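You operate a simulated robot arm through the tools that you are given. There is no shell and no other tool. Be economical: measure what you need, move in short steps, check, and stop when the job is done.

Carry out the task below with a simulated robot arm. There is one attempt and no reset: what you move stays moved.

Task
Put the yellow plastic block on the top of the grey mat away on the top of the window bench. Fetch the pink pad and set it on the grey panel. Take the pale block on the top of the window bench and put it away on the work top of the tall shelf. Put the tape roll on the top of the window bench away on the front of the pine table. Open the middle bench drawer, take the grey block from the top of the window bench and leave it in the inside of the middle bench drawer and shut the drawer again. Take the wedge from the top of the window bench and leave it on the black panel. Open the sliding case lid. The order is free. Set down upright: pale block.
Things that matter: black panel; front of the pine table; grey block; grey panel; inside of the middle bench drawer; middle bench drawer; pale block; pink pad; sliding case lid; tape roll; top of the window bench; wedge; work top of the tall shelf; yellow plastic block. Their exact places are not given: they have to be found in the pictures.

It is judged by the outcome, as a careful person would: the job done as asked, and still so three seconds after it is handed in. It fails if anything else is knocked over, pushed out of place, dropped, spilled or broken. Lids that push on must go on centred and level and be pressed home; caps that screw on are set level and turned clockwise until they are tight.

Robot
A 6-joint arm with a two-finger gripper on a trunk, on a base that drives. Base frame: it is fixed to the floor where the robot stands at the start and does not move with it; the origin is under the middle of the robot, x ahead of it, y to its left, z up; the surface under the hand at the start is at about z = 806. Lengths are in mm, angles in degrees, forces in N, time in s.
Its first joint turns from -166.0 to 166.0 degrees. Places, roughly: black panel (26x17x2 cm) [1100, -2300, 800]; front of the pine table (108x24 cm) [-2540, -3740, 780]; grey block (2x3x2 cm) [900, -1800, 800]; grey panel (15x10x1 cm) [-2100, 2100, 900]; inside of the middle bench drawer [800, -2600, 600]; middle bench drawer [700, -2600, 600]; pale block (8x5x7 cm) [1100, -1700, 800]; pink pad (7x7x6 cm) [1000, -500, 800]; sliding case lid [-1500, 1900, 900]; tape roll (10x9x5 cm) [1000, -1800, 800]; top of the window bench [900, -2200, 800]; wedge (6x10x6 cm) [1100, -2000, 800]; work top of the tall shelf (112x24 cm) [-5100, -4020, 860]; yellow plastic block [750, -250, 750]. Payload 2.54 kg.
The TCP is the grasp point between the finger pads, 30 mm short of the fingertips. In the tool frame z runs along the fingers and y along their closing line. Largest opening 116 mm; the body of the gripper starts 95 mm behind the TCP.
Orientation is that of the tool frame in the base frame, as [roll, pitch, yaw] about the fixed x, y, z axes, in that order (R = Rz(yaw) Ry(pitch) Rx(roll)). With the fingers straight down and closing along the base's y, the tool's x points along the base's -x, its y along +y and its z along -z.

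Tools
- The arm moves only by the tool jog_arm. Its argument "moves" is a list of rows, each a list of 7 numbers: the shift along the tool's x, y, z in units of 20 mm (1.0 is 20 mm), then the turn, a rotation vector about the tool's x, y, z in units of 8 degrees (1.0 is 8 degrees), then the finger opening in mm, from 0 to 116. In form: [[x, y, z, rx, ry, rz, jaw], ...]. A call has 1 to 12 rows; each row shifts and turns the commanded pose from where the row before left it, along the tool's axes as they then stand. A call with a number of a shift or a turn outside -1 to 1 is refused whole. Rows are played at 5 a second. More than 50 mm and 8.6 degrees between two rows, or a gripper value outside its range, and nothing of the call is played. Where a pose cannot be reached the arm comes as near as it can. A force on the tool above 40 N (or 10 N above the force at the start of the call, whichever is more), or a blocked arm, ends the call early, and 0.2 s more pass. Each finger travels about 72 mm/s and halts on what it meets, pressing with about 44 N; the grip force reading is that of the motor and also rises with nothing between the fingers. The clock runs only during rows and for 0.2 s after the last one: add rows that do not move to give the fingers time. The reply holds the time, the measured pose of the TCP, the force on the tool along the base axes, the opening and the grip force, in the units named above and with some noise, with the torque about the TCP (base axes, N m) and any sound that the robot's microphone picked up, and new pictures: "pictures" is both (left out), scene, wrist or none.
- Cameras (640 x 400 px; columns grow to the right, rows downward): "scene" is now at [-37.8, 101, 1443.9]; the picture's right is [-0.44, -0.90, 0.00], its down [-0.41, 0.20, -0.89] and it looks along [0.80, -0.39, -0.46] (base axes); focal length 267 px, centre (320, 200). "wrist" rides on the gripper at [69, -15, -122] in the tool frame; the picture's right is [0.22, 0.98, 0.00], its down [-0.83, 0.18, -0.53] and it looks along [-0.52, 0.12, 0.85] (tool axes); focal length 251 px, centre (320, 200).
- drive_base(legs): drives the robot by 1 to 6 legs, each [ahead, left, turn to the left] in mm, mm and degrees, along the robot's own axes; the way and the turn of a leg run together, so that a leg with both is an arc; at most 1500 mm and 180 degrees a leg. The arm and the cameras ride along, it lands a little off, and it stops where it bumps. It gives what a move gives, and a new picture of the scene camera.
- head_to(pan, tilt): turns the head with the scene camera to pan (to the left, within 120 degrees either way) and tilt (down, from -29 to 69), counted from straight ahead of the robot. It gives what a move gives, and a new picture of the scene camera.
- measure_at(camera, pixels): for up to 12 pixels [column, row] of the newest picture of that camera ("zoom" is the newest enlarged one), the place [x, y, z] in the base frame of the surface seen there, good to about 2 mm, but the place of the scene camera against the robot may be out by one fixed shift of up to 25 mm in any direction. It takes no simulated time.
- enlarge(camera, box): a new picture of the part [left, top, right, bottom] of that camera's present view, enlarged. It takes no simulated time.
- job_done(): hands the job in; it is judged then, once.

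Work in short steps. Measure before you move; look again where a grasp or a placing could have gone wrong, and mend it. You have 145 turns and 260 pictures in all, those below and enlarged ones among them. Open the gripper and draw the arm clear of the work before you hand the job in, unless the task says otherwise; then end with one line.

The tools are called after "Request:" by a JSON object that holds its "method" and its "body". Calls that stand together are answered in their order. jog_arm: Moves the arm, as the interface text tells. Its arguments: {"type":"object","properties":{"moves":{"type":"array","items":{"type":"array","items":{"type":"number"}}},"pictures":{"type":"string","enum":["both","scene","wrist","none"]}},"required":["moves"]} The other tools are called the same way: drive_base (legs) drives the base; head_to (pan, tilt) turns the head that bears the scene camera; measure_at (camera, pixels) gives the place of the surface under pixels of a picture; enlarge (camera, box) takes an enlarged picture of a part of a camera's view; job_done () hands the job in.

At the start:

```text
t: 0.0
eef_pos: [585.5, -341.8, 1068.8]
tcp_rot: [179.9, 0.1, -180.0]
wrist_force: [0.1, -0.3, -0.8]
torque: [0.02, -0.02, 0.01]
grip_width: 116.2
grip_force: 0.0
robot x, y, heading: [1.4, -1.5, 0.3]
head pan, tilt: [-26.3, 27.1]
```

scene: 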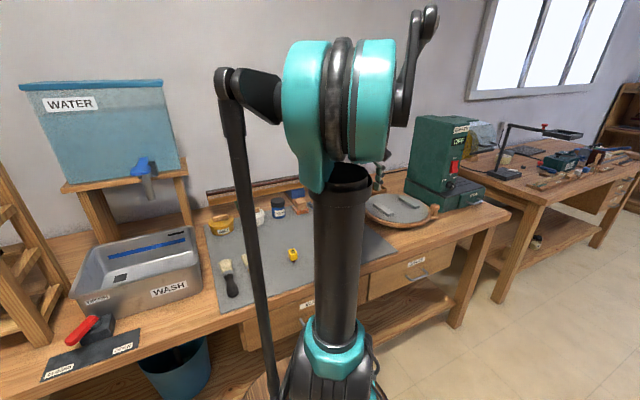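
wrist: 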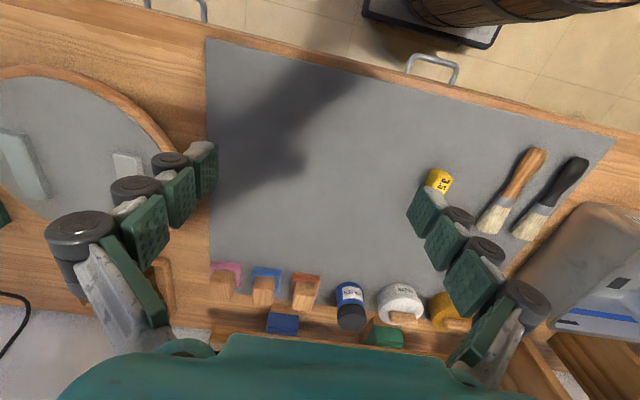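

The wrist picture shows the yellow block at (438,181) and a pink thing at (225,275). I measure these and enlarge the views.

Request:
{"method": "measure_at", "body": {"camera": "wrist", "pixels": [[438, 178], [432, 170], [450, 178], [226, 266], [225, 284], [263, 275], [305, 285], [350, 290], [400, 290], [300, 150], [283, 322], [383, 335]]}}

Request:
{"method": "enlarge", "body": {"camera": "wrist", "box": [180, 220, 480, 400]}}

Request:
{"method": "enlarge", "body": {"camera": "scene", "box": [190, 150, 450, 310]}}

```text
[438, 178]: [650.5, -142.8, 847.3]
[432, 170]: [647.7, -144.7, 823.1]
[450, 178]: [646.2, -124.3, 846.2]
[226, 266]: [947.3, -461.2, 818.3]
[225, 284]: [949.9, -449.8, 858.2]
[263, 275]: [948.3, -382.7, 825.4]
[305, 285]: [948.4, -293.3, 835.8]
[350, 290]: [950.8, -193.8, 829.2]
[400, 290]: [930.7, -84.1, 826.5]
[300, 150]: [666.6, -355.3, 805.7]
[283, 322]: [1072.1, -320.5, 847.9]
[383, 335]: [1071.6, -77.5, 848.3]
```

```text
2.13 times, centred on (330, 310) of wrist
```

zoom: 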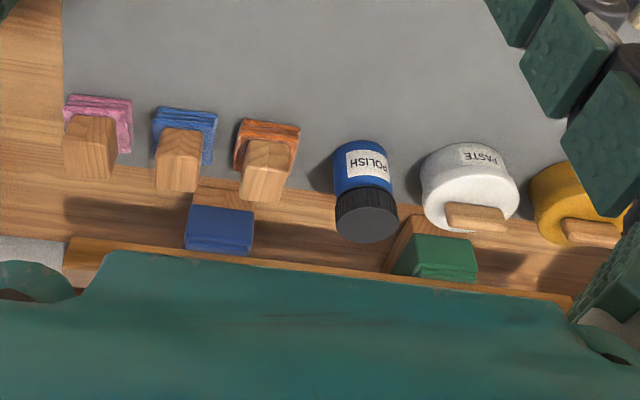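

```text
2.46 times, centred on (320, 230) of scene
```

zoom: 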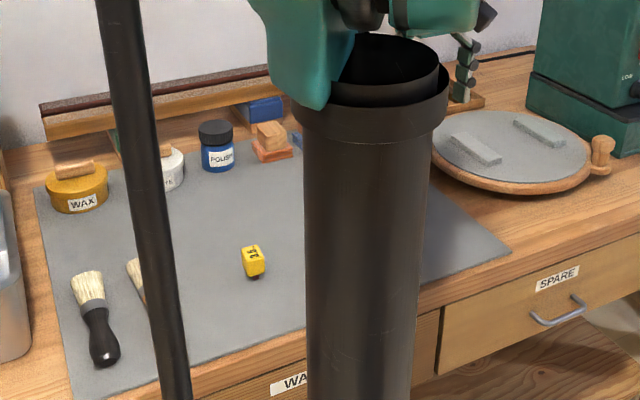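

The yellow block is at about (650,-138), its top at about 847. I move the hand over it, staying high, to see how it is turned.

Request:
{"method": "jog_arm", "body": {"moves": [[-0.1, 1, 0, 0, 0, 0, 116], [-0.1, 1, 0, 0, 0, 0, 116], [-0.1, 1, 0, 0, 0, 0, 116], [-0.1, 1, 0, 0, 0, 0, 116], [-0.1, 1, 0.5, 0, 0, 0, 116], [-0.1, 1, 0.5, 0, 0, 0, 116], [-0.1, 1, 1, 0, 0, 0, 116], [-0.1, 1, 1, 0, 0, 0, 116], [-0.1, 1, 1, 0, 0, 0, 116], [-0.1, 1, 1, 0, 0, 0, 116]], "pictures": "wrist"}}

```text
t: 2.2
eef_pos: [603.9, -141.4, 965.5]
tcp_rot: [180.0, 0.1, -180.0]
wrist_force: [0.6, -0.6, 0.9]
torque: [0.0, 0.04, 0.03]
grip_width: 115.7
grip_force: 0.1
robot x, y, heading: [-2.1, 2.2, 0.1]
head pan, tilt: [-26.3, 27.1]
```

wrist: 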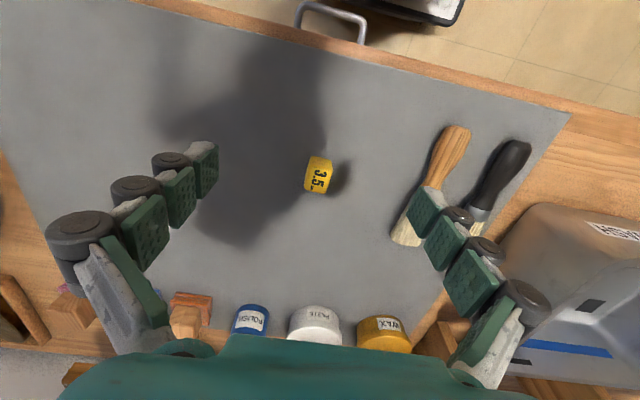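

The block is at (318,176). I enlarge it and measure its corners.

Request:
{"method": "enlarge", "body": {"camera": "wrist", "box": [280, 140, 376, 200]}}

Request:
{"method": "measure_at", "body": {"camera": "wrist", "pixels": [[308, 160], [330, 163], [320, 170], [328, 188], [306, 188], [318, 191], [318, 186], [360, 176]]}}

```text
6.67 times, centred on (328, 170) of wrist
```

zoom: 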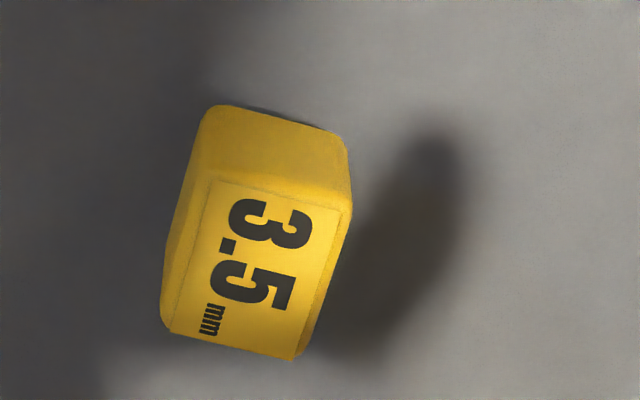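

```text
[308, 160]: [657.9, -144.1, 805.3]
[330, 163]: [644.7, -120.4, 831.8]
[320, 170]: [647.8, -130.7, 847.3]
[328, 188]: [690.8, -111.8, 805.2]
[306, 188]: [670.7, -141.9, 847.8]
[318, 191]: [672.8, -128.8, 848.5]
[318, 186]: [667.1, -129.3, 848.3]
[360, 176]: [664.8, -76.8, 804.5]
```

I measure the top face's corners in the enlarged picture.

Request:
{"method": "measure_at", "body": {"camera": "zoom", "pixels": [[216, 188], [338, 214], [298, 350], [172, 322], [255, 270]]}}

```text
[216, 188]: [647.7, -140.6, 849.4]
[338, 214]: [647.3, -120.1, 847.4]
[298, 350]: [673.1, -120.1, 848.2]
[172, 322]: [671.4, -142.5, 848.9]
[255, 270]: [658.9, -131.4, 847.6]
```

The block is square to the axes, its centre at (660,-131). I centre over it, lower to TCP z 840 (tips at 810) and close.

Request:
{"method": "jog_arm", "body": {"moves": [[-1, 0.5, 0, 0, 0, 0, 80], [-1, 0, 0.5, 0, 0, 0, 80], [-0.8, 0, 0.8, 0, 0, 0, 80], [0, 0, 1, 0, 0, 0, 80], [0, 0, 1, 0, 0, 0, 80], [0, 0, 1, 0, 0, 0, 80], [0, 0, 1, 0, 0, 0, 80], [0, 0, 0.7, 0, 0, 0, 80], [0, 0, 0, 0, 0, 0, 80]], "pictures": "wrist"}}

```text
t: 4.2
eef_pos: [659.5, -131.2, 847.1]
tcp_rot: [180.0, 0.1, -180.0]
wrist_force: [0.2, -0.2, -1.5]
torque: [0.03, 0.01, 0.01]
grip_width: 80.1
grip_force: 0.1
robot x, y, heading: [0.1, -2.1, 0.0]
head pan, tilt: [-26.3, 27.1]
```

wrist: 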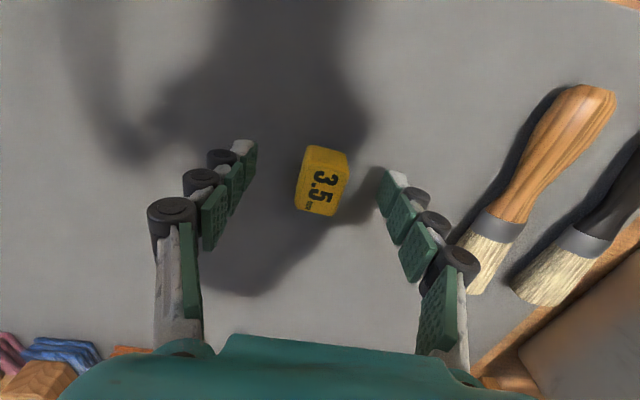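

The hand is well centred over the block. I lower a little more, close and lift.

Request:
{"method": "jog_arm", "body": {"moves": [[0, 0, 0.35, 0, 0, 0, 80], [0, 0, 0, 0, 0, 0, 20], [0, 0, 0, 0, 0, 0, 14], [0, 0, 0, 0, 0, 0, 14], [0, 0, 0, 0, 0, 0, 14], [0, 0, -1, 0, 0, 0, 14], [0, 0, -1, 0, 0, 0, 14], [0, 0, -1, 0, 0, 0, 14], [0, 0, -1, 0, 0, 0, 14], [0, 0, -1, 0, 0, 0, 14], [0, 0, -1, 0, 0, 0, 14]], "pictures": "wrist"}}

Request:
{"method": "head_to", "body": {"pan": -75, "tilt": 20}}

```text
t: 6.6
eef_pos: [659.7, -131.1, 961.2]
tcp_rot: [180.0, 0.1, 180.0]
wrist_force: [-0.3, 0.1, -0.5]
torque: [0.0, 0.03, 0.04]
grip_width: 24.1
grip_force: 44.1
robot x, y, heading: [0.3, -0.8, -0.2]
head pan, tilt: [-26.3, 27.1]
```

wrist: 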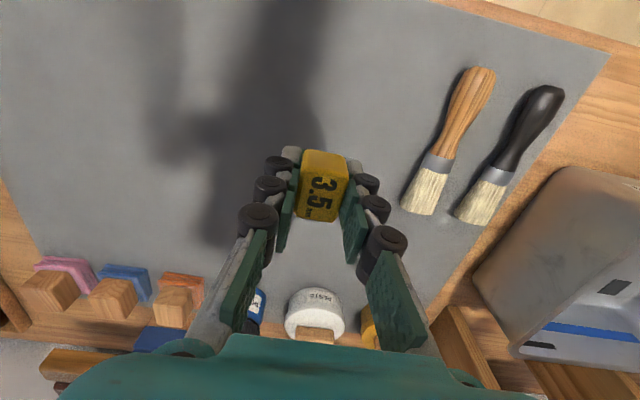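

```text
t: 7.8
eef_pos: [660.5, -130.5, 960.3]
tcp_rot: [180.0, 0.2, 179.9]
wrist_force: [0.3, -0.5, -0.2]
torque: [0.0, 0.0, -0.01]
grip_width: 23.7
grip_force: 43.8
robot x, y, heading: [-0.3, -2.0, 0.1]
head pan, tilt: [-75.0, 20.0]
```

scene: 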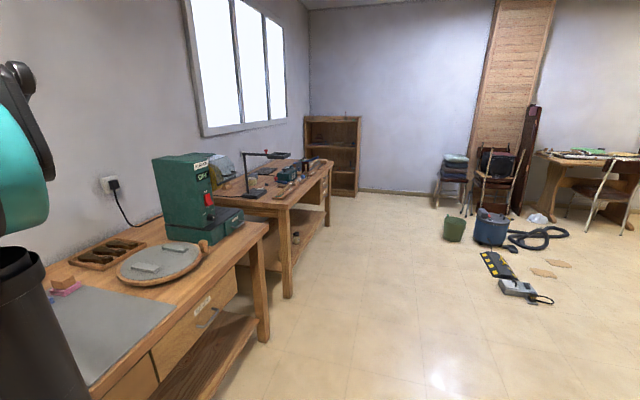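

The block is held (24 mm). Before driving I look down for obstacles near the base.

Request:
{"method": "head_to", "body": {"pan": -80, "tilt": 60}}

Request:
{"method": "head_to", "body": {"pan": 10, "tilt": 60}}

```text
t: 8.8
eef_pos: [661.1, -131.6, 959.7]
tcp_rot: [-179.9, 0.1, -180.0]
wrist_force: [0.1, 0.1, 0.4]
torque: [0.01, -0.01, 0.03]
grip_width: 23.7
grip_force: 44.0
robot x, y, heading: [-0.0, -0.5, -0.0]
head pan, tilt: [-80.0, 60.0]
```

scene: 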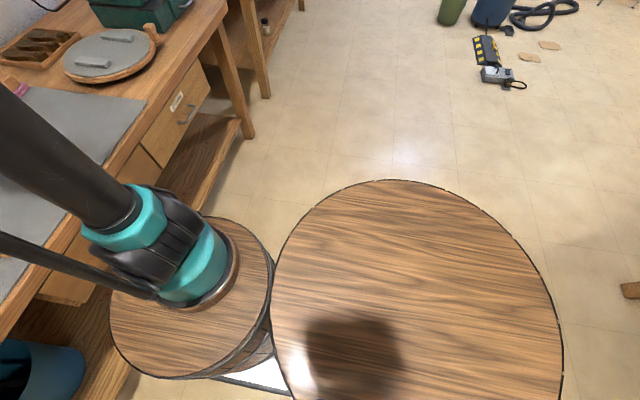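

```text
t: 10.5
eef_pos: [658.9, -130.6, 959.7]
tcp_rot: [180.0, 0.2, 179.9]
wrist_force: [0.3, -0.2, -1.1]
torque: [0.03, 0.0, -0.01]
grip_width: 23.8
grip_force: 44.1
robot x, y, heading: [-0.8, 1.5, 0.1]
head pan, tilt: [10.0, 60.0]
```

scene: 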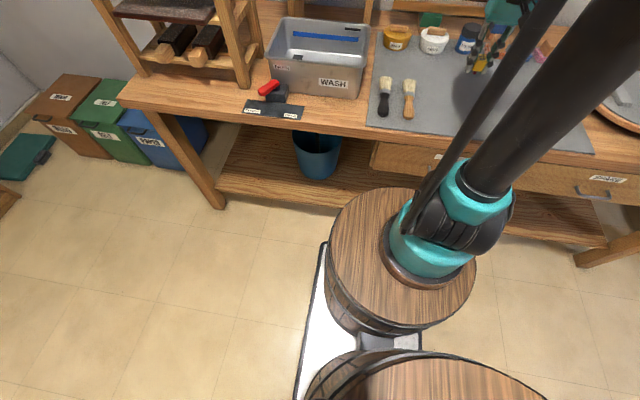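

The robot's own front barrel carries the arm. I measure its extent and the bench front edge.

Request:
{"method": "measure_at", "body": {"camera": "scene", "pixels": [[340, 220], [400, 190], [385, 300], [470, 260], [330, 275], [300, 120], [580, 160], [375, 195], [320, 340], [600, 190], [455, 170]]}}

```text
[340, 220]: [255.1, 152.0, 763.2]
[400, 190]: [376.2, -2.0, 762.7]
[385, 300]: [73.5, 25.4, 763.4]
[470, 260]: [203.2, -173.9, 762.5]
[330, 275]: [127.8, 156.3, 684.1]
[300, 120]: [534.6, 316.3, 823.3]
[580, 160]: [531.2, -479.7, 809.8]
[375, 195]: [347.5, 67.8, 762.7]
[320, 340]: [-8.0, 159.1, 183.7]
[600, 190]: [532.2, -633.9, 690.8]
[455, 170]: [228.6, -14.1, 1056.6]
```

Bench front edge is at x≈532. I back off 300 and drive to the right 2000 towards the window bench.

Request:
{"method": "drive_base", "body": {"legs": [[-300, 0, 0], [0, -1000, 0], [0, -1000, 0]]}}

Request:
{"method": "head_to", "body": {"pan": 15, "tilt": 35}}

Request:
{"method": "head_to", "body": {"pan": -30, "tilt": 35}}

```text
t: 22.0
eef_pos: [358.4, -2123.7, 960.6]
tcp_rot: [179.9, 0.1, 179.6]
wrist_force: [-0.3, 0.3, -0.5]
torque: [-0.02, 0.0, 0.02]
grip_width: 24.0
grip_force: 44.2
robot x, y, heading: [-299.1, -1989.3, -0.4]
head pan, tilt: [10.0, 60.0]
```

scene: 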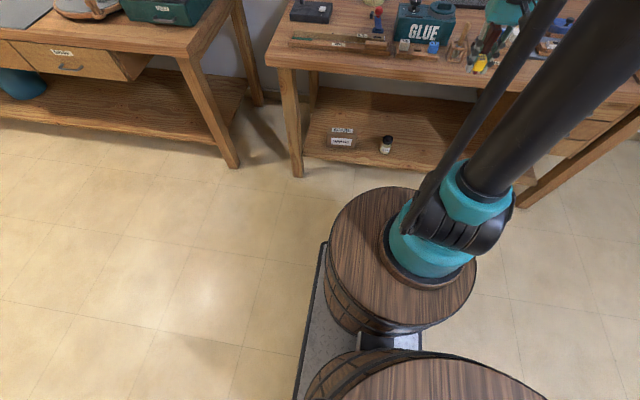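

```text
t: 22.9
eef_pos: [357.2, -2122.8, 960.8]
tcp_rot: [-179.9, 0.2, 179.5]
wrist_force: [-0.3, -0.1, -0.6]
torque: [0.0, 0.01, 0.04]
grip_width: 23.5
grip_force: 43.6
robot x, y, heading: [-299.4, -1983.1, -0.5]
head pan, tilt: [15.0, 35.0]
```

scene: 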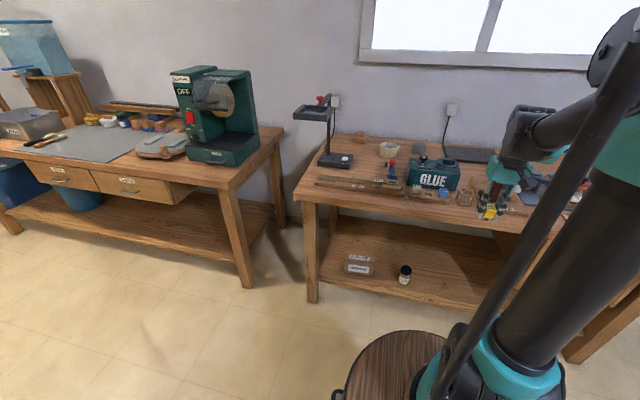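

```text
t: 24.1
eef_pos: [357.5, -2122.6, 960.8]
tcp_rot: [180.0, 0.1, 179.5]
wrist_force: [-0.8, -0.4, -0.3]
torque: [0.0, -0.01, 0.01]
grip_width: 23.7
grip_force: 44.3
robot x, y, heading: [-302.6, -1984.7, -0.3]
head pan, tilt: [-30.0, 35.0]
```

scene: 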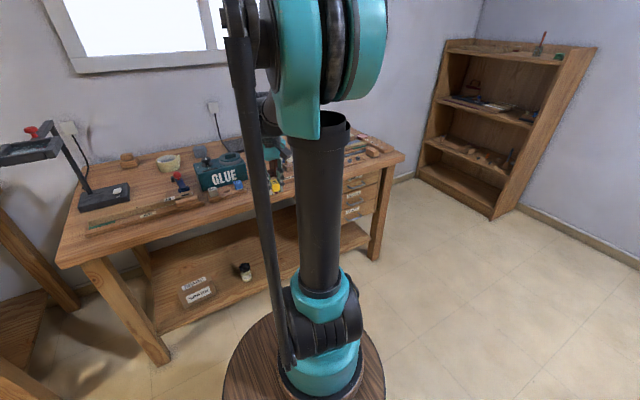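

The bench is visible. I enlarge it and measure landmarks.

Request:
{"method": "enlarge", "body": {"camera": "scene", "box": [60, 120, 300, 270]}}

Request:
{"method": "measure_at", "body": {"camera": "scene", "pixels": [[130, 158], [168, 162], [200, 152], [205, 190], [228, 180], [180, 182], [80, 240], [110, 195], [240, 187], [160, 205], [375, 160], [360, 200]]}}

Request:
{"method": "enlarge", "body": {"camera": "scene", "box": [320, 120, 420, 250]}}

```text
2.67 times, centred on (180, 195) of scene
```

zoom: 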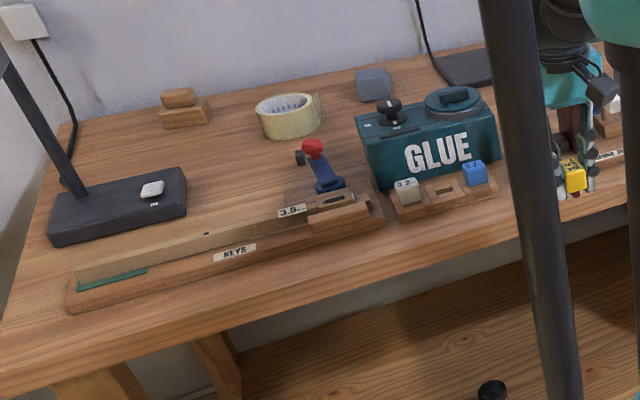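

```text
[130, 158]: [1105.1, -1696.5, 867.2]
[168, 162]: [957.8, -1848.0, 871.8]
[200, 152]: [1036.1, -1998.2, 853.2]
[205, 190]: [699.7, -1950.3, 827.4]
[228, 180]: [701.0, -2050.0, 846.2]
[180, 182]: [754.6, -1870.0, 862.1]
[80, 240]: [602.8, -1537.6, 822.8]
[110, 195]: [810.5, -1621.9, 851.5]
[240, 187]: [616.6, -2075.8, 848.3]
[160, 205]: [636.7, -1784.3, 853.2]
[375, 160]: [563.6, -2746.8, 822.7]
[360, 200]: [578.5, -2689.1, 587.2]
```

```text
3.08 times, centred on (370, 185) of scene
```

zoom: 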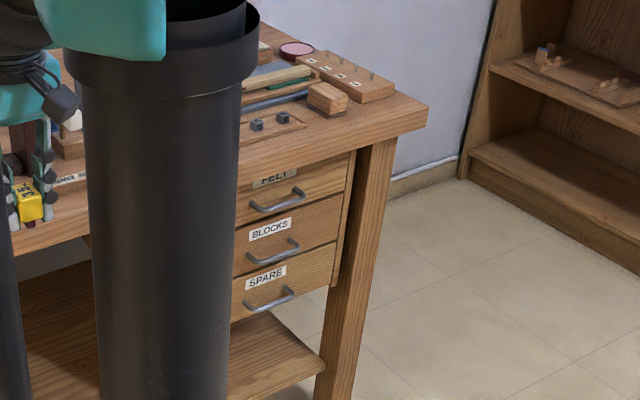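

The middle drawer reads BLOCKS. I raise the hand and drive 380 closer to look down with the wrist camera.

Request:
{"method": "jog_arm", "body": {"moves": [[0, 0, -1, 0, 0, 0, 14], [0, 0, -1, 0, 0, 0, 14], [0, 0, -1, 0, 0, 0, 14], [0, 0, -1, 0, 0, 0, 14], [0, 0, -1, 0, 0, 0, 14], [0, 0, -1, 0, 0, 0, 14], [0, 0, -1, 0, 0, 0, 14], [0, 0, -1, 0, 0, 0, 14]], "pictures": "none"}}

Request:
{"method": "drive_base", "body": {"legs": [[380, 0, 0]]}}

Request:
{"method": "jog_arm", "body": {"moves": [[0, 0, 0, 0, 0, 0, 14]], "pictures": "wrist"}}

```text
t: 25.9
eef_pos: [358.6, -2123.7, 1120.3]
tcp_rot: [-179.9, 0.3, 179.5]
wrist_force: [0.0, 0.3, -0.6]
torque: [0.0, -0.01, 0.01]
grip_width: 23.8
grip_force: 43.7
robot x, y, heading: [-303.9, -1988.3, -0.7]
head pan, tilt: [-30.0, 35.0]
```

```text
t: 28.3
eef_pos: [737.4, -2133.6, 1120.7]
tcp_rot: [-180.0, 0.1, 179.0]
wrist_force: [0.4, -0.4, -0.9]
torque: [0.0, -0.02, 0.03]
grip_width: 23.8
grip_force: 43.9
robot x, y, heading: [78.7, -1990.3, -0.8]
head pan, tilt: [-30.0, 35.0]
```

scene: 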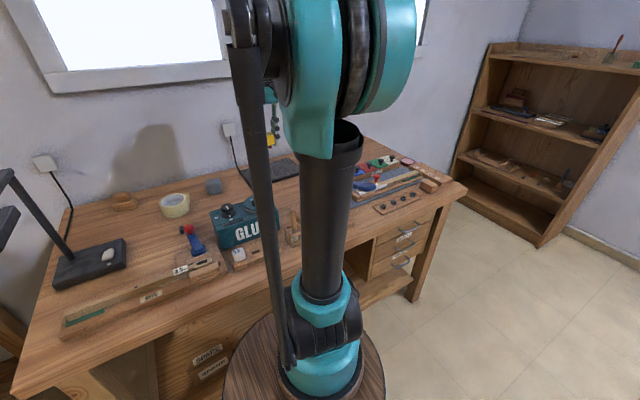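

```text
t: 28.7
eef_pos: [737.3, -2134.4, 1120.6]
tcp_rot: [180.0, 0.1, 179.0]
wrist_force: [0.7, 0.2, -0.4]
torque: [0.02, 0.03, 0.01]
grip_width: 23.7
grip_force: 44.1
robot x, y, heading: [80.6, -1986.3, -0.7]
head pan, tilt: [-30.0, 35.0]
```

wrist: 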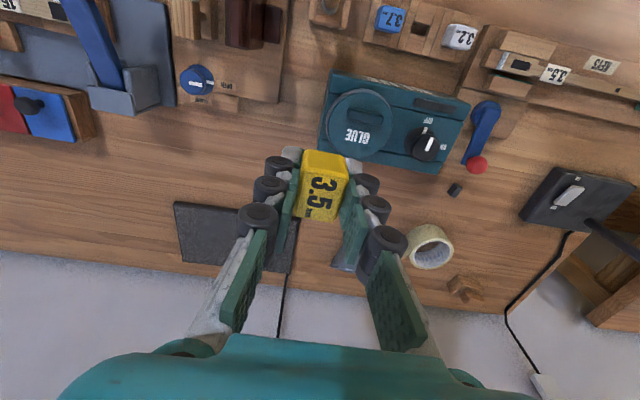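

From above: black panel (225,235), tape roll (430,247), small grey block (455,190), wedge behind the right finger (345,262), pale block (468,287). I measure them all.

Request:
{"method": "measure_at", "body": {"camera": "wrist", "pixels": [[455, 190], [430, 247], [416, 236], [466, 286], [474, 296], [345, 262], [180, 206], [185, 262], [283, 270], [400, 200], [240, 130], [420, 195]]}}

Request:
{"method": "enlarge", "body": {"camera": "wrist", "box": [380, 150, 540, 310]}}

Request:
{"method": "enlarge", "body": {"camera": "wrist", "box": [0, 0, 320, 300]}}

```text
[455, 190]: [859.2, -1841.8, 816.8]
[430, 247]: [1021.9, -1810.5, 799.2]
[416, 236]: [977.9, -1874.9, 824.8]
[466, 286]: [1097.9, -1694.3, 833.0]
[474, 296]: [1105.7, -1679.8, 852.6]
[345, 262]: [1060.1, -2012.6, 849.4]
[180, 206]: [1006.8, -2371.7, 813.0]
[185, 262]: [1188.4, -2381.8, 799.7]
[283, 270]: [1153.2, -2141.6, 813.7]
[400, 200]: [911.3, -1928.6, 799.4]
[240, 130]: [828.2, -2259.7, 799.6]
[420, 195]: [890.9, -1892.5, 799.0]
```

```text
2.50 times, centred on (460, 230) of wrist
```

zoom: 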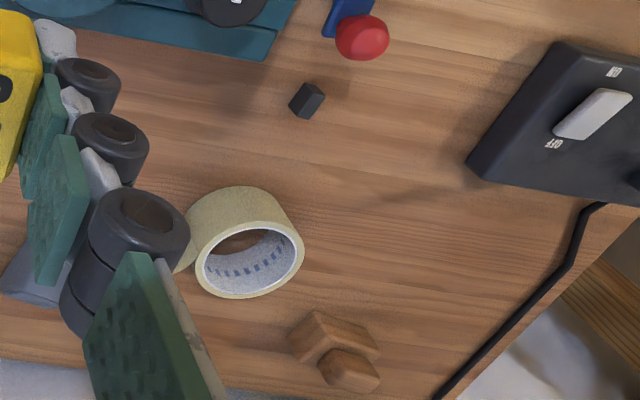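

```text
1.33 times, centred on (160, 150) of wrist
```

zoom: 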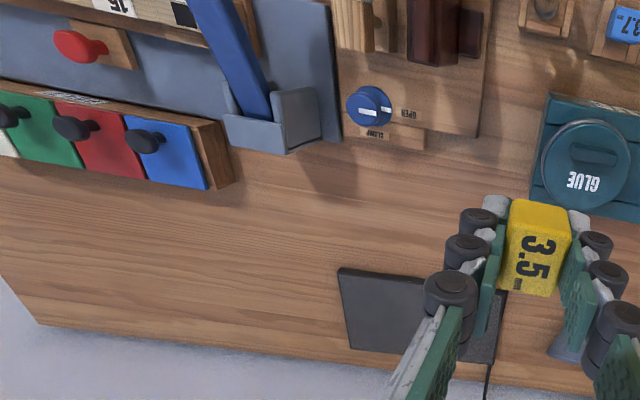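

A free spot is (900,-2250), bench top z=799. I move there at height, then lower to about 30 mm above.

Request:
{"method": "jog_arm", "body": {"moves": [[-1, -0.7, 0, 0, 0, 0, 14], [-1, -0.7, 0, 0, 0, 0, 14], [-1, -0.7, 0, 0, 0, 0, 14], [-1, -0.7, 0, 0, 0, 0, 14], [-1, -0.7, 0, 0, 0, 0, 14], [-1, -0.7, 0, 0, 0, 0, 14], [-1, -0.7, 0, 0, 0, 0, 14], [-1, -0.7, 0, 0, 0, 0, 14], [0, 0, 1, 0, 0, 0, 14], [0, 0, 1, 0, 0, 0, 14], [0, 0, 1, 0, 0, 0, 14], [0, 0, 1, 0, 0, 0, 14]], "pictures": "none"}}

Request:
{"method": "jog_arm", "body": {"moves": [[0, 0, 1, 0, 0, 0, 14], [0, 0, 1, 0, 0, 0, 14], [0, 0, 1, 0, 0, 0, 14], [0, 0, 1, 0, 0, 0, 14], [0, 0, 1, 0, 0, 0, 14], [0, 0, 1, 0, 0, 0, 14], [0, 0, 1, 0, 0, 0, 14], [0, 0, 1, 0, 0, 0, 14]], "pictures": "wrist"}}

```text
t: 31.3
eef_pos: [896.1, -2247.3, 1040.0]
tcp_rot: [-180.0, 0.0, 179.0]
wrist_force: [-0.8, 0.4, -0.1]
torque: [-0.04, -0.05, 0.0]
grip_width: 23.8
grip_force: 43.8
robot x, y, heading: [79.2, -1992.9, -0.9]
head pan, tilt: [-30.0, 35.0]
```

```text
t: 33.1
eef_pos: [897.0, -2247.9, 879.3]
tcp_rot: [-179.9, 0.1, 179.0]
wrist_force: [-0.8, 0.4, -0.1]
torque: [0.0, -0.01, 0.0]
grip_width: 23.8
grip_force: 43.9
robot x, y, heading: [82.7, -1991.1, -0.9]
head pan, tilt: [-30.0, 35.0]
```

wrist: 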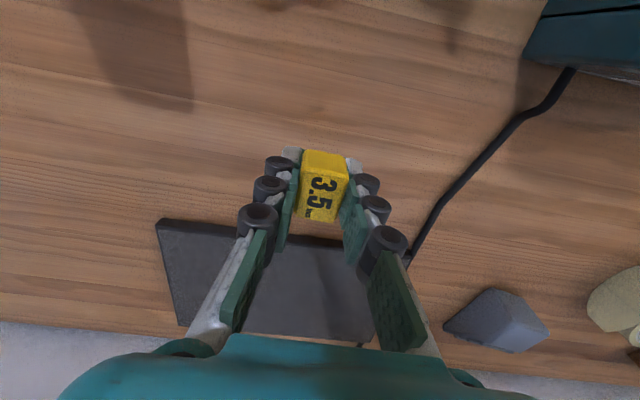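

The spot is clear. I lower 44 mm, open to 45 and lift.

Request:
{"method": "jog_arm", "body": {"moves": [[0, 0, 1, 0, 0, 0, 14], [0, 0, 0.8, 0, 0, 0, 14], [0, 0, 0.4, 0, 0, 0, 14], [0, 0, 0, 0, 0, 0, 14], [0, 0, 0, 0, 0, 0, 45], [0, 0, 0, 0, 0, 0, 60], [0, 0, -1, 0, 0, 0, 60], [0, 0, -1, 0, 0, 0, 60], [0, 0, -1, 0, 0, 0, 60], [0, 0, -1, 0, 0, 0, 60], [0, 0, -1, 0, 0, 0, 90], [0, 0, -1, 0, 0, 0, 116]], "pictures": "wrist"}}

```text
t: 35.7
eef_pos: [897.3, -2247.9, 956.6]
tcp_rot: [180.0, 0.1, 179.0]
wrist_force: [-0.5, -0.3, 0.3]
torque: [0.02, 0.0, -0.01]
grip_width: 115.8
grip_force: 0.0
robot x, y, heading: [80.6, -1990.8, -1.2]
head pan, tilt: [-30.0, 35.0]
```

wrist: 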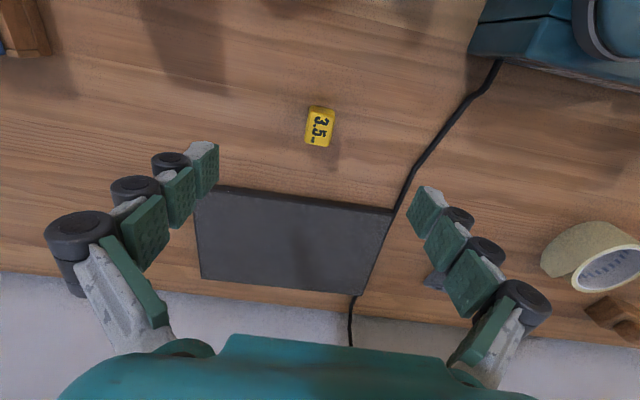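

The block stands well. I measure the black panel's corners and move the hand to look at the wedge.

Request:
{"method": "measure_at", "body": {"camera": "wrist", "pixels": [[200, 192], [388, 214], [353, 290], [205, 273], [300, 240]]}}

Request:
{"method": "jog_arm", "body": {"moves": [[0, 1, -0.5, 0, 0, 0, 116], [0, 1, -0.5, 0, 0, 0, 116], [0, 1, -0.5, 0, 0, 0, 116], [0, 1, -0.5, 0, 0, 0, 116], [0, 1, -0.5, 0, 0, 0, 116], [0, 1, 0, 0, 0, 0, 116], [0, 1, 0, 0, 0, 0, 116], [0, 1, 0, 0, 0, 0, 116], [-0.5, 1, 0, 0, 0, 0, 116], [-0.5, 1, 0, 0, 0, 0, 116], [-0.5, 1, 0, 0, 0, 0, 116], [-0.5, 1, 0, 0, 0, 0, 116]], "pictures": "wrist"}}

```text
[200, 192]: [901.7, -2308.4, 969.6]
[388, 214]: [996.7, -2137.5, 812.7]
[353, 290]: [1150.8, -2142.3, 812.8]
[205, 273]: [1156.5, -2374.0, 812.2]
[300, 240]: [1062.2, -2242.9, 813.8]
```

```text
t: 38.3
eef_pos: [939.9, -2009.3, 1007.2]
tcp_rot: [-179.9, 0.1, 179.0]
wrist_force: [0.4, -0.3, -1.1]
torque: [-0.02, -0.01, 0.0]
grip_width: 116.0
grip_force: 0.0
robot x, y, heading: [79.8, -1988.0, -1.1]
head pan, tilt: [-30.0, 35.0]
```

wrist: 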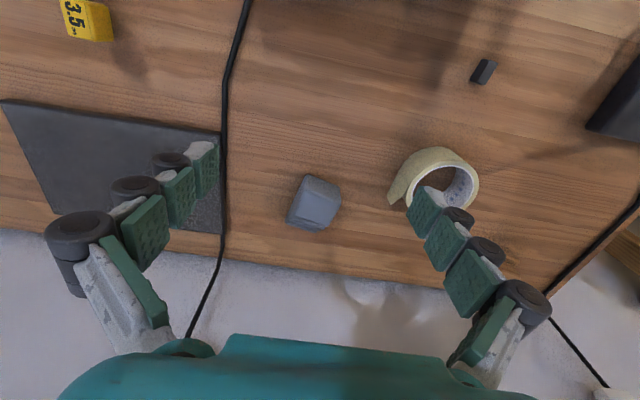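

Wedge at (315,203). I enlarge and measure it.

Request:
{"method": "enlarge", "body": {"camera": "wrist", "box": [267, 160, 363, 245]}}

Request:
{"method": "measure_at", "body": {"camera": "wrist", "pixels": [[306, 177], [322, 183], [340, 187], [315, 195], [339, 205], [333, 215], [295, 212], [318, 225], [288, 220], [305, 220]]}}

Request:
{"method": "enlarge", "body": {"camera": "scene", "box": [150, 150, 260, 220]}}

```text
4.71 times, centred on (315, 202) of wrist
```

zoom: 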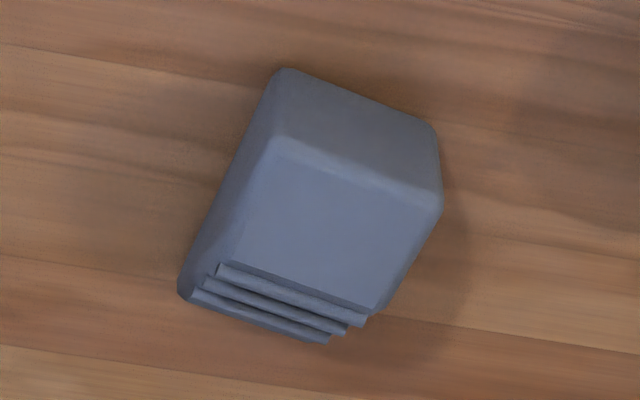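

```text
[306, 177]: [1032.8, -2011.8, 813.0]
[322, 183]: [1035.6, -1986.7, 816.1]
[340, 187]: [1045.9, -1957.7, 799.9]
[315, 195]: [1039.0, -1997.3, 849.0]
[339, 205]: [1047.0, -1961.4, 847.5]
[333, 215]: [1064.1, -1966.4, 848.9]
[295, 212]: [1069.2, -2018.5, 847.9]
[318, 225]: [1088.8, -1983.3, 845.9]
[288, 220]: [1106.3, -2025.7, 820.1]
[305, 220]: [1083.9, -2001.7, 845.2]
```

```text
5.71 times, centred on (205, 185) of scene
```

zoom: 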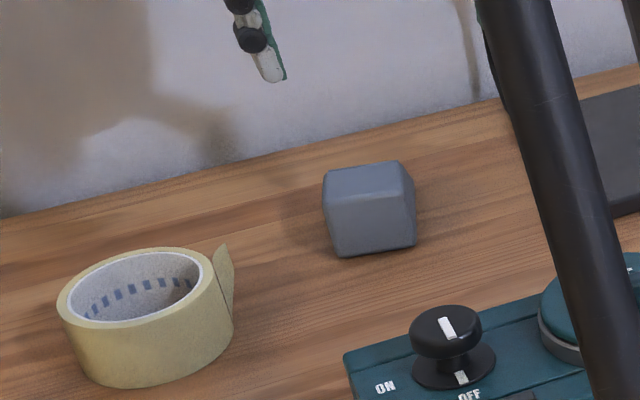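

I measure the wedge's top-face corners, a bit inside each.

Request:
{"method": "measure_at", "body": {"camera": "wrist", "pixels": [[309, 191], [338.5, 203], [326, 223.5], [295.5, 214], [323, 197], [311, 218.5], [302, 203], [333, 213]]}}

```text
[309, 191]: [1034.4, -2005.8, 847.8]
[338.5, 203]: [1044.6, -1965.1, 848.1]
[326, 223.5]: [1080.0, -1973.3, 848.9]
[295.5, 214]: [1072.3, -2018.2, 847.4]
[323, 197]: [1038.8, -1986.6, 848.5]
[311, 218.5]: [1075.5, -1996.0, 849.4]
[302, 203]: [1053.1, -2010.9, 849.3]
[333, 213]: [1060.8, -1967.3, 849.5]
```

Wedge centre about (1060,-1991), turned 14° (width along (0.24,0.97)). I move over it, turn the wrist 13°, and lower to look.

Request:
{"method": "jog_arm", "body": {"moves": [[-1, 0.5, 0, 0, 0, 0.8, 116], [-1, 0.5, 0, 0, 0, 0.83, 100]], "pictures": "none"}}

```text
t: 38.9
eef_pos: [981.9, -1993.1, 1007.5]
tcp_rot: [180.0, 0.1, 165.9]
wrist_force: [-0.2, 0.0, -0.5]
torque: [-0.02, -0.02, -0.01]
grip_width: 99.9
grip_force: 0.2
robot x, y, heading: [81.9, -1990.2, -1.0]
head pan, tilt: [-30.0, 35.0]
```

Turned correctly. I continue to above the wedge.

Request:
{"method": "jog_arm", "body": {"moves": [[-1, 0.35, 0, 0, 0, 0, 100], [-1, 0.35, 0, 0, 0, 0, 100], [-1, 0.35, 0, 0, 0, 0, 100], [-0.8, 0, 0.85, 0, 0, 0, 100], [0, 0, 1, 0, 0, 0, 100], [0, 0, 1, 0, 0, 0, 100], [0, 0, 1, 0, 0, 0, 100], [0, 0, 1, 0, 0, 0, 100], [0, 0, 1, 0, 0, 0, 100], [0, 0, 0, 0, 0, 0, 100]], "pictures": "wrist"}}

```text
t: 41.1
eef_pos: [1061.3, -1990.3, 889.3]
tcp_rot: [-180.0, 0.1, 166.0]
wrist_force: [-0.1, 1.3, 0.3]
torque: [-0.04, -0.01, -0.02]
grip_width: 99.8
grip_force: 0.1
robot x, y, heading: [78.1, -1985.4, -0.9]
head pan, tilt: [-30.0, 35.0]
```

wrist: 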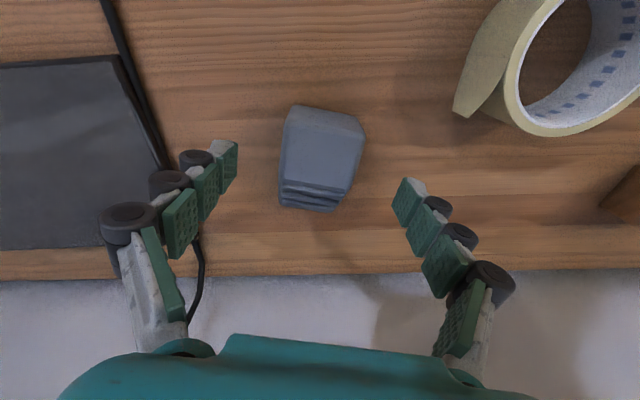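

Well between the fingers. I lower 54 mm, close and lift.

Request:
{"method": "jog_arm", "body": {"moves": [[0, 0, 1, 0, 0, 0, 100], [0, 0, 1, 0, 0, 0, 100], [0, 0, 0.7, 0, 0, 0, 100], [0, 0, 0, 0, 0, 0, 50], [0, 0, 0, 0, 0, 0, 35], [0, 0, 0, 0, 0, 0, 35], [0, 0, 0, 0, 0, 0, 35], [0, 0, -1, 0, 0, 0, 35], [0, 0, -1, 0, 0, 0, 35], [0, 0, -1, 0, 0, 0, 35], [0, 0, -1, 0, 0, 0, 35], [0, 0, -1, 0, 0, 0, 35]], "pictures": "wrist"}}

```text
t: 43.7
eef_pos: [1062.7, -1989.7, 935.7]
tcp_rot: [180.0, 0.2, 166.0]
wrist_force: [0.6, -0.6, -2.4]
torque: [0.06, 0.04, -0.03]
grip_width: 55.1
grip_force: 43.7
robot x, y, heading: [78.5, -1990.0, -0.9]
head pan, tilt: [-30.0, 35.0]
```

wrist: 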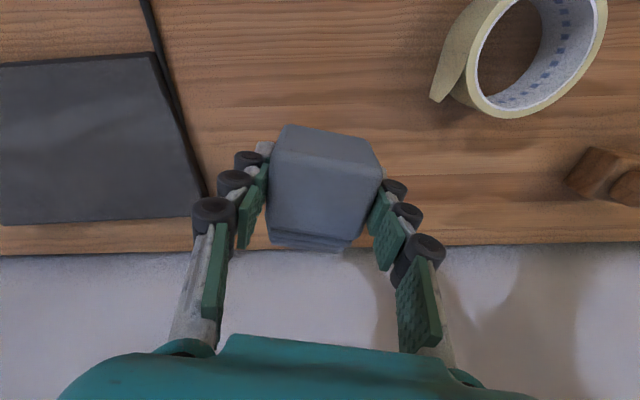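

Wedge held at 55 mm. I carry it over the black panel centre (1075,-2255).

Request:
{"method": "jog_arm", "body": {"moves": [[-0.32, -1, 0, 0, 0, 0, 35], [-0.32, -1, 0, 0, 0, 0, 35], [-0.32, -1, 0, 0, 0, 0, 35], [-0.32, -1, 0, 0, 0, 0, 35], [-0.32, -1, 0, 0, 0, 0, 35], [-0.32, -1, 0, 0, 0, 0, 35], [-0.32, -1, 0, 0, 0, 0, 35], [-0.32, -1, 0, 0, 0, 0, 35], [-0.32, -1, 0, 0, 0, 0, 35], [-0.32, -1, 0, 0, 0, 0, 35], [-0.32, -1, 0, 0, 0, 0, 35], [-0.32, -1, 0, 0, 0, 0, 35]], "pictures": "none"}}

Request:
{"method": "jog_arm", "body": {"moves": [[0, -0.7, 0.5, 0, 0, 0, 35], [0, 0, 1, 0, 0, 0, 35], [0, 0, 1, 0, 0, 0, 35], [0, 0, 1, 0, 0, 0, 35], [0, 0, 0, 0, 0, 0, 35]], "pictures": "wrist"}}

```text
t: 46.3
eef_pos: [1078.0, -2241.2, 936.0]
tcp_rot: [-179.9, 0.1, 166.0]
wrist_force: [0.5, 1.2, -1.7]
torque: [-0.04, 0.0, -0.03]
grip_width: 55.1
grip_force: 43.9
robot x, y, heading: [79.9, -1993.3, -1.0]
head pan, tilt: [-30.0, 35.0]
```

```text
t: 47.5
eef_pos: [1075.4, -2254.3, 864.8]
tcp_rot: [-179.9, 0.1, 166.0]
wrist_force: [-0.3, -1.1, -0.7]
torque: [-0.01, 0.04, -0.02]
grip_width: 55.3
grip_force: 43.9
robot x, y, heading: [80.9, -1990.8, -1.1]
head pan, tilt: [-30.0, 35.0]
```

wrist: 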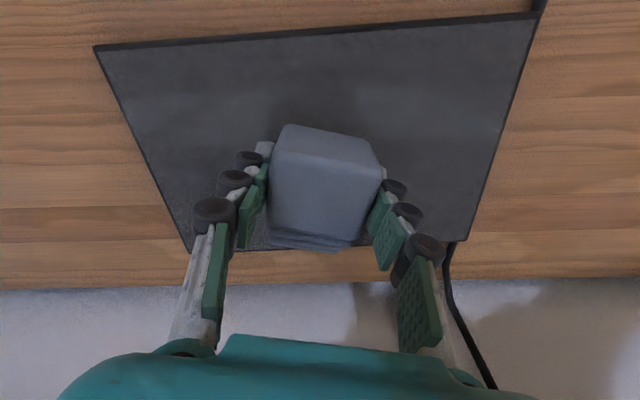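

Above the panel. I shift it 15 mm to the robot's side for centring, lower to 850 and release.

Request:
{"method": "jog_arm", "body": {"moves": [[0.8, 0, 0, 0, 0, 0, 35], [0, 0, 0.5, 0, 0, 0, 35], [0, 0, 0.25, 0, 0, 0, 35], [0, 0, 0, 0, 0, 0, 35], [0, 0, 0, 0, 0, 0, 80], [0, 0, 0, 0, 0, 0, 90], [0, 0, -1, 0, 0, 0, 90], [0, 0, -1, 0, 0, 0, 90], [0, 0, -1, 0, 0, 0, 90], [0, 0, -1, 0, 0, 0, 90], [0, 0, -1, 0, 0, 0, 90], [0, 0, -1, 0, 0, 0, 90]], "pictures": "wrist"}}

```text
t: 50.1
eef_pos: [1057.0, -2250.5, 970.2]
tcp_rot: [180.0, 0.1, 166.0]
wrist_force: [-0.5, 0.7, -0.7]
torque: [0.0, 0.0, 0.0]
grip_width: 90.0
grip_force: 0.1
robot x, y, heading: [81.0, -1992.4, -1.1]
head pan, tilt: [-30.0, 35.0]
```

wrist: 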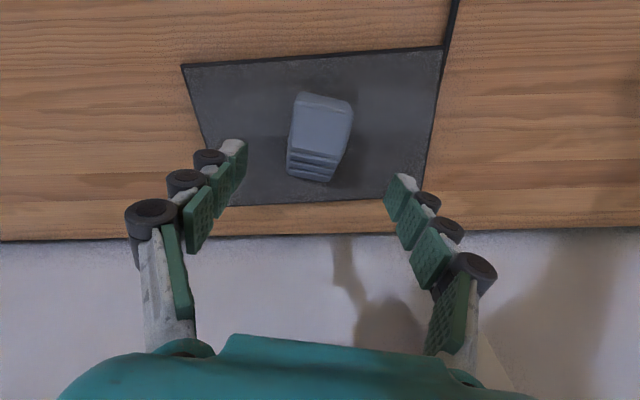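

Wedge sits on the panel. Next the drawer: I back off 180 and look at it.

Request:
{"method": "drive_base", "body": {"legs": [[-180, 0, 0]]}}

Request:
{"method": "head_to", "body": {"pan": -50, "tilt": 40}}

```text
t: 51.5
eef_pos: [881.8, -2248.1, 969.7]
tcp_rot: [-179.9, 0.1, 165.8]
wrist_force: [1.2, -0.4, 0.2]
torque: [-0.02, 0.02, 0.0]
grip_width: 89.8
grip_force: 0.0
robot x, y, heading: [-98.1, -1986.4, -1.0]
head pan, tilt: [-30.0, 35.0]
```

scene: 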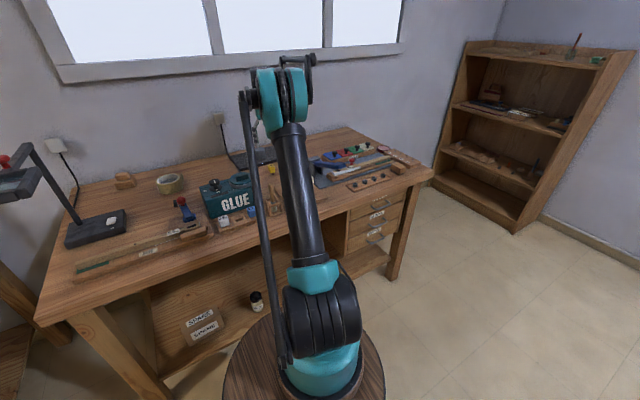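

```text
t: 52.4
eef_pos: [880.9, -2247.4, 969.7]
tcp_rot: [180.0, 0.0, 165.9]
wrist_force: [0.4, -0.2, 0.9]
torque: [0.02, 0.0, 0.01]
grip_width: 90.1
grip_force: 0.1
robot x, y, heading: [-98.0, -1989.5, -1.1]
head pan, tilt: [-50.0, 40.0]
```

scene: 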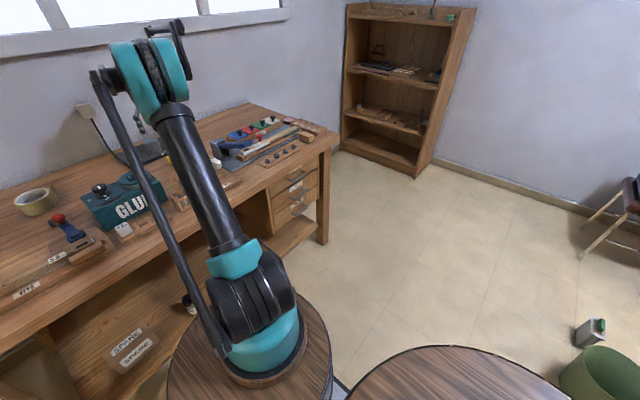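

The drawer cabinet is at (295,190). I enlarge it and measure.

Request:
{"method": "enlarge", "body": {"camera": "scene", "box": [255, 150, 351, 220]}}

```text
5.71 times, centred on (303, 185) of scene
```

zoom: 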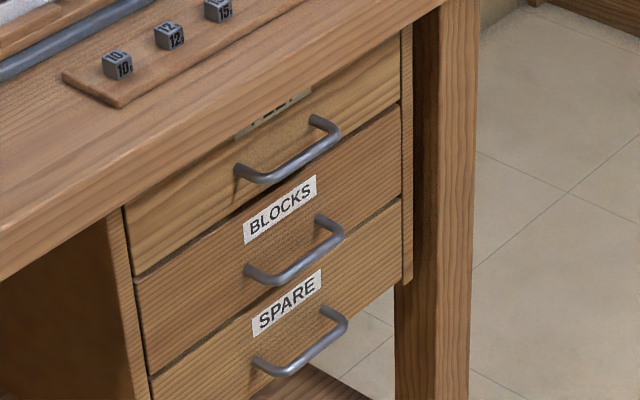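

I measure the middle handle's bar and the drawer front.

Request:
{"method": "measure_at", "body": {"camera": "zoom", "pixels": [[275, 280], [297, 270], [320, 254], [336, 236], [250, 270], [320, 218], [280, 235], [340, 170], [170, 330], [300, 165], [300, 350], [160, 260]]}}

```text
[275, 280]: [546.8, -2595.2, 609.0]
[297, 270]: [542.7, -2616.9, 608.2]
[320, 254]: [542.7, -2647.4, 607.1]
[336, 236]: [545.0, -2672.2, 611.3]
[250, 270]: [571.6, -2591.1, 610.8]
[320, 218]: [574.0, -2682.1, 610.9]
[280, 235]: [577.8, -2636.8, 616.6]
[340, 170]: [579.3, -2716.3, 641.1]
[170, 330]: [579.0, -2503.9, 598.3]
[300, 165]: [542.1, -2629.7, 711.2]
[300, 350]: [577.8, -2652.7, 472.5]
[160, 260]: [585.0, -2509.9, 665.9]
```

Middle handle bar is near (543,-2632,608) by scene camera. I first square the wrist and move to a free place in front of the bench, then turn the fingers horizontal.

Request:
{"method": "jog_arm", "body": {"moves": [[1, 0, 0, 0, 0, -0.9, 90], [1, 0, 0, 0, 0, -0.87, 90], [1, -0.8, 0, 0, 0, 0, 90], [1, -0.8, 0, 0, 0, 0, 90], [1, -0.8, 0, 0, 0, 0, 90], [1, -0.8, 0, 0, 0, 0, 90], [1, -0.8, 0, 0, 0, 0, 90], [1, -0.8, 0, 0, 0, 0, 90], [1, -0.8, 0, 0, 0, 0, 90], [1, -0.8, 0, 0, 0, 0, 90], [1, -0.8, 0, 0, 0, 0, 90], [1, -0.8, 0, 0, 0, 0, 90]], "pictures": "none"}}

Request:
{"method": "jog_arm", "body": {"moves": [[1, -0.8, 0, 0, 0, 0, 90], [1, -0.8, 0, 0, 0, 0, 90], [1, -0.8, 0, 0, 0, 0, 90], [1, -0.8, 0, 0, 0, 0, 90], [1, -0.8, 0, 0, 0, 0, 90], [1, 0, 0, 0, 0, 0, 90], [1, 0, 0, 0, 0, 0, 90]], "pictures": "scene"}}

```text
t: 55.0
eef_pos: [642.9, -2403.4, 971.4]
tcp_rot: [179.9, 0.1, -179.9]
wrist_force: [-0.3, 0.1, 0.8]
torque: [-0.03, -0.02, 0.01]
grip_width: 89.9
grip_force: 0.1
robot x, y, heading: [-95.9, -1987.5, -1.3]
head pan, tilt: [-50.0, 40.0]
```

```text
t: 56.6
eef_pos: [501.8, -2480.9, 970.0]
tcp_rot: [180.0, 0.1, -179.9]
wrist_force: [0.4, 0.0, 0.3]
torque: [0.0, 0.0, -0.02]
grip_width: 90.1
grip_force: 0.0
robot x, y, heading: [-96.5, -1987.6, -0.9]
head pan, tilt: [-50.0, 40.0]
```

scene: 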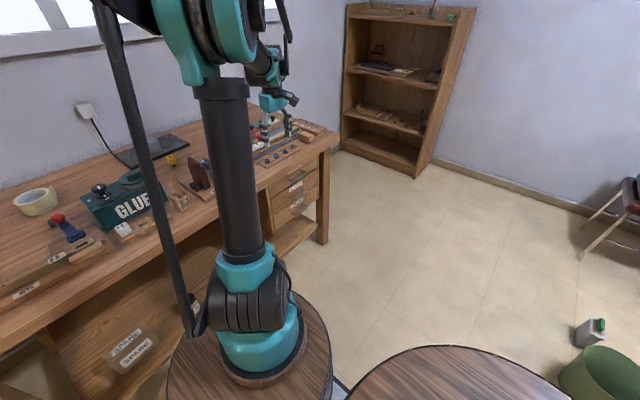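

I turn the fingers toward +x with the closing line vertical (first part of a 120° turn).

Request:
{"method": "jog_arm", "body": {"moves": [[0, 0, 0, -0.57735, -0.57735, 0.57735, 90], [0, 0, 0, -0.57735, -0.57735, 0.57735, 90], [0, 0, 0, -0.57735, -0.57735, 0.57735, 90], [0, 0, 0, -0.57735, -0.57735, 0.57735, 90], [0, 0, 0, -0.57735, -0.57735, 0.57735, 90], [0, 0, 0, -0.57735, -0.57735, 0.57735, 90], [0, 0, 0, -0.57735, -0.57735, 0.57735, 90], [0, 0, 0, -0.57735, -0.57735, 0.57735, 90]], "pictures": "scene"}}

```text
t: 58.4
eef_pos: [502.4, -2481.3, 969.4]
tcp_rot: [131.3, 19.5, 131.6]
wrist_force: [0.1, 0.2, -0.1]
torque: [0.03, 0.0, 0.03]
grip_width: 90.0
grip_force: 0.0
robot x, y, heading: [-93.1, -1988.3, -1.4]
head pan, tilt: [-50.0, 40.0]
```

scene: 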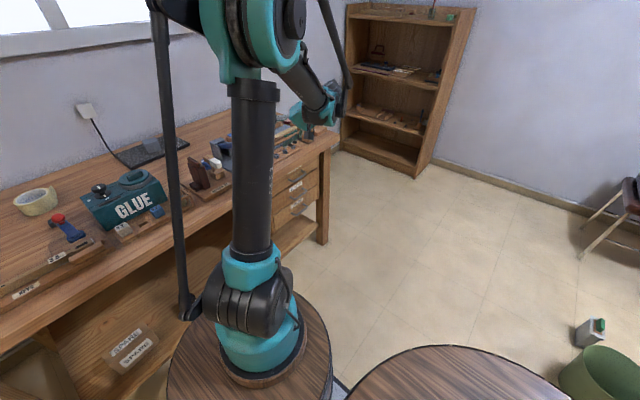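

It's converging to the wanted attitude; I finish the turn.

Request:
{"method": "jog_arm", "body": {"moves": [[0, 0, 0, -0.57735, -0.57735, 0.57735, 90], [0, 0, 0, -0.57735, -0.57735, 0.57735, 90], [0, 0, 0, -0.57735, -0.57735, 0.57735, 90], [0, 0, 0, -0.57735, -0.57735, 0.57735, 90], [0, 0, 0, -0.57735, -0.57735, 0.57735, 90], [0, 0, 0, -0.57735, -0.57735, 0.57735, 90], [0, 0, 0, -0.57735, -0.57735, 0.57735, 90]], "pictures": "both"}}

```text
t: 60.0
eef_pos: [502.2, -2481.9, 970.6]
tcp_rot: [89.9, -0.2, 90.0]
wrist_force: [0.3, -1.1, -0.2]
torque: [-0.03, 0.03, 0.04]
grip_width: 89.9
grip_force: 0.0
robot x, y, heading: [-97.0, -1988.9, -1.1]
head pan, tilt: [-50.0, 40.0]
```

scene: 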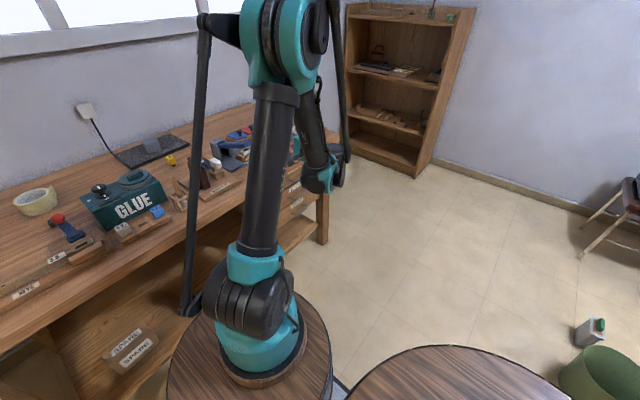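
wrist: 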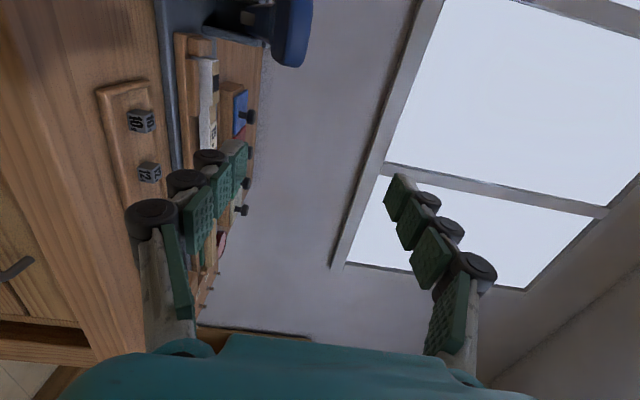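

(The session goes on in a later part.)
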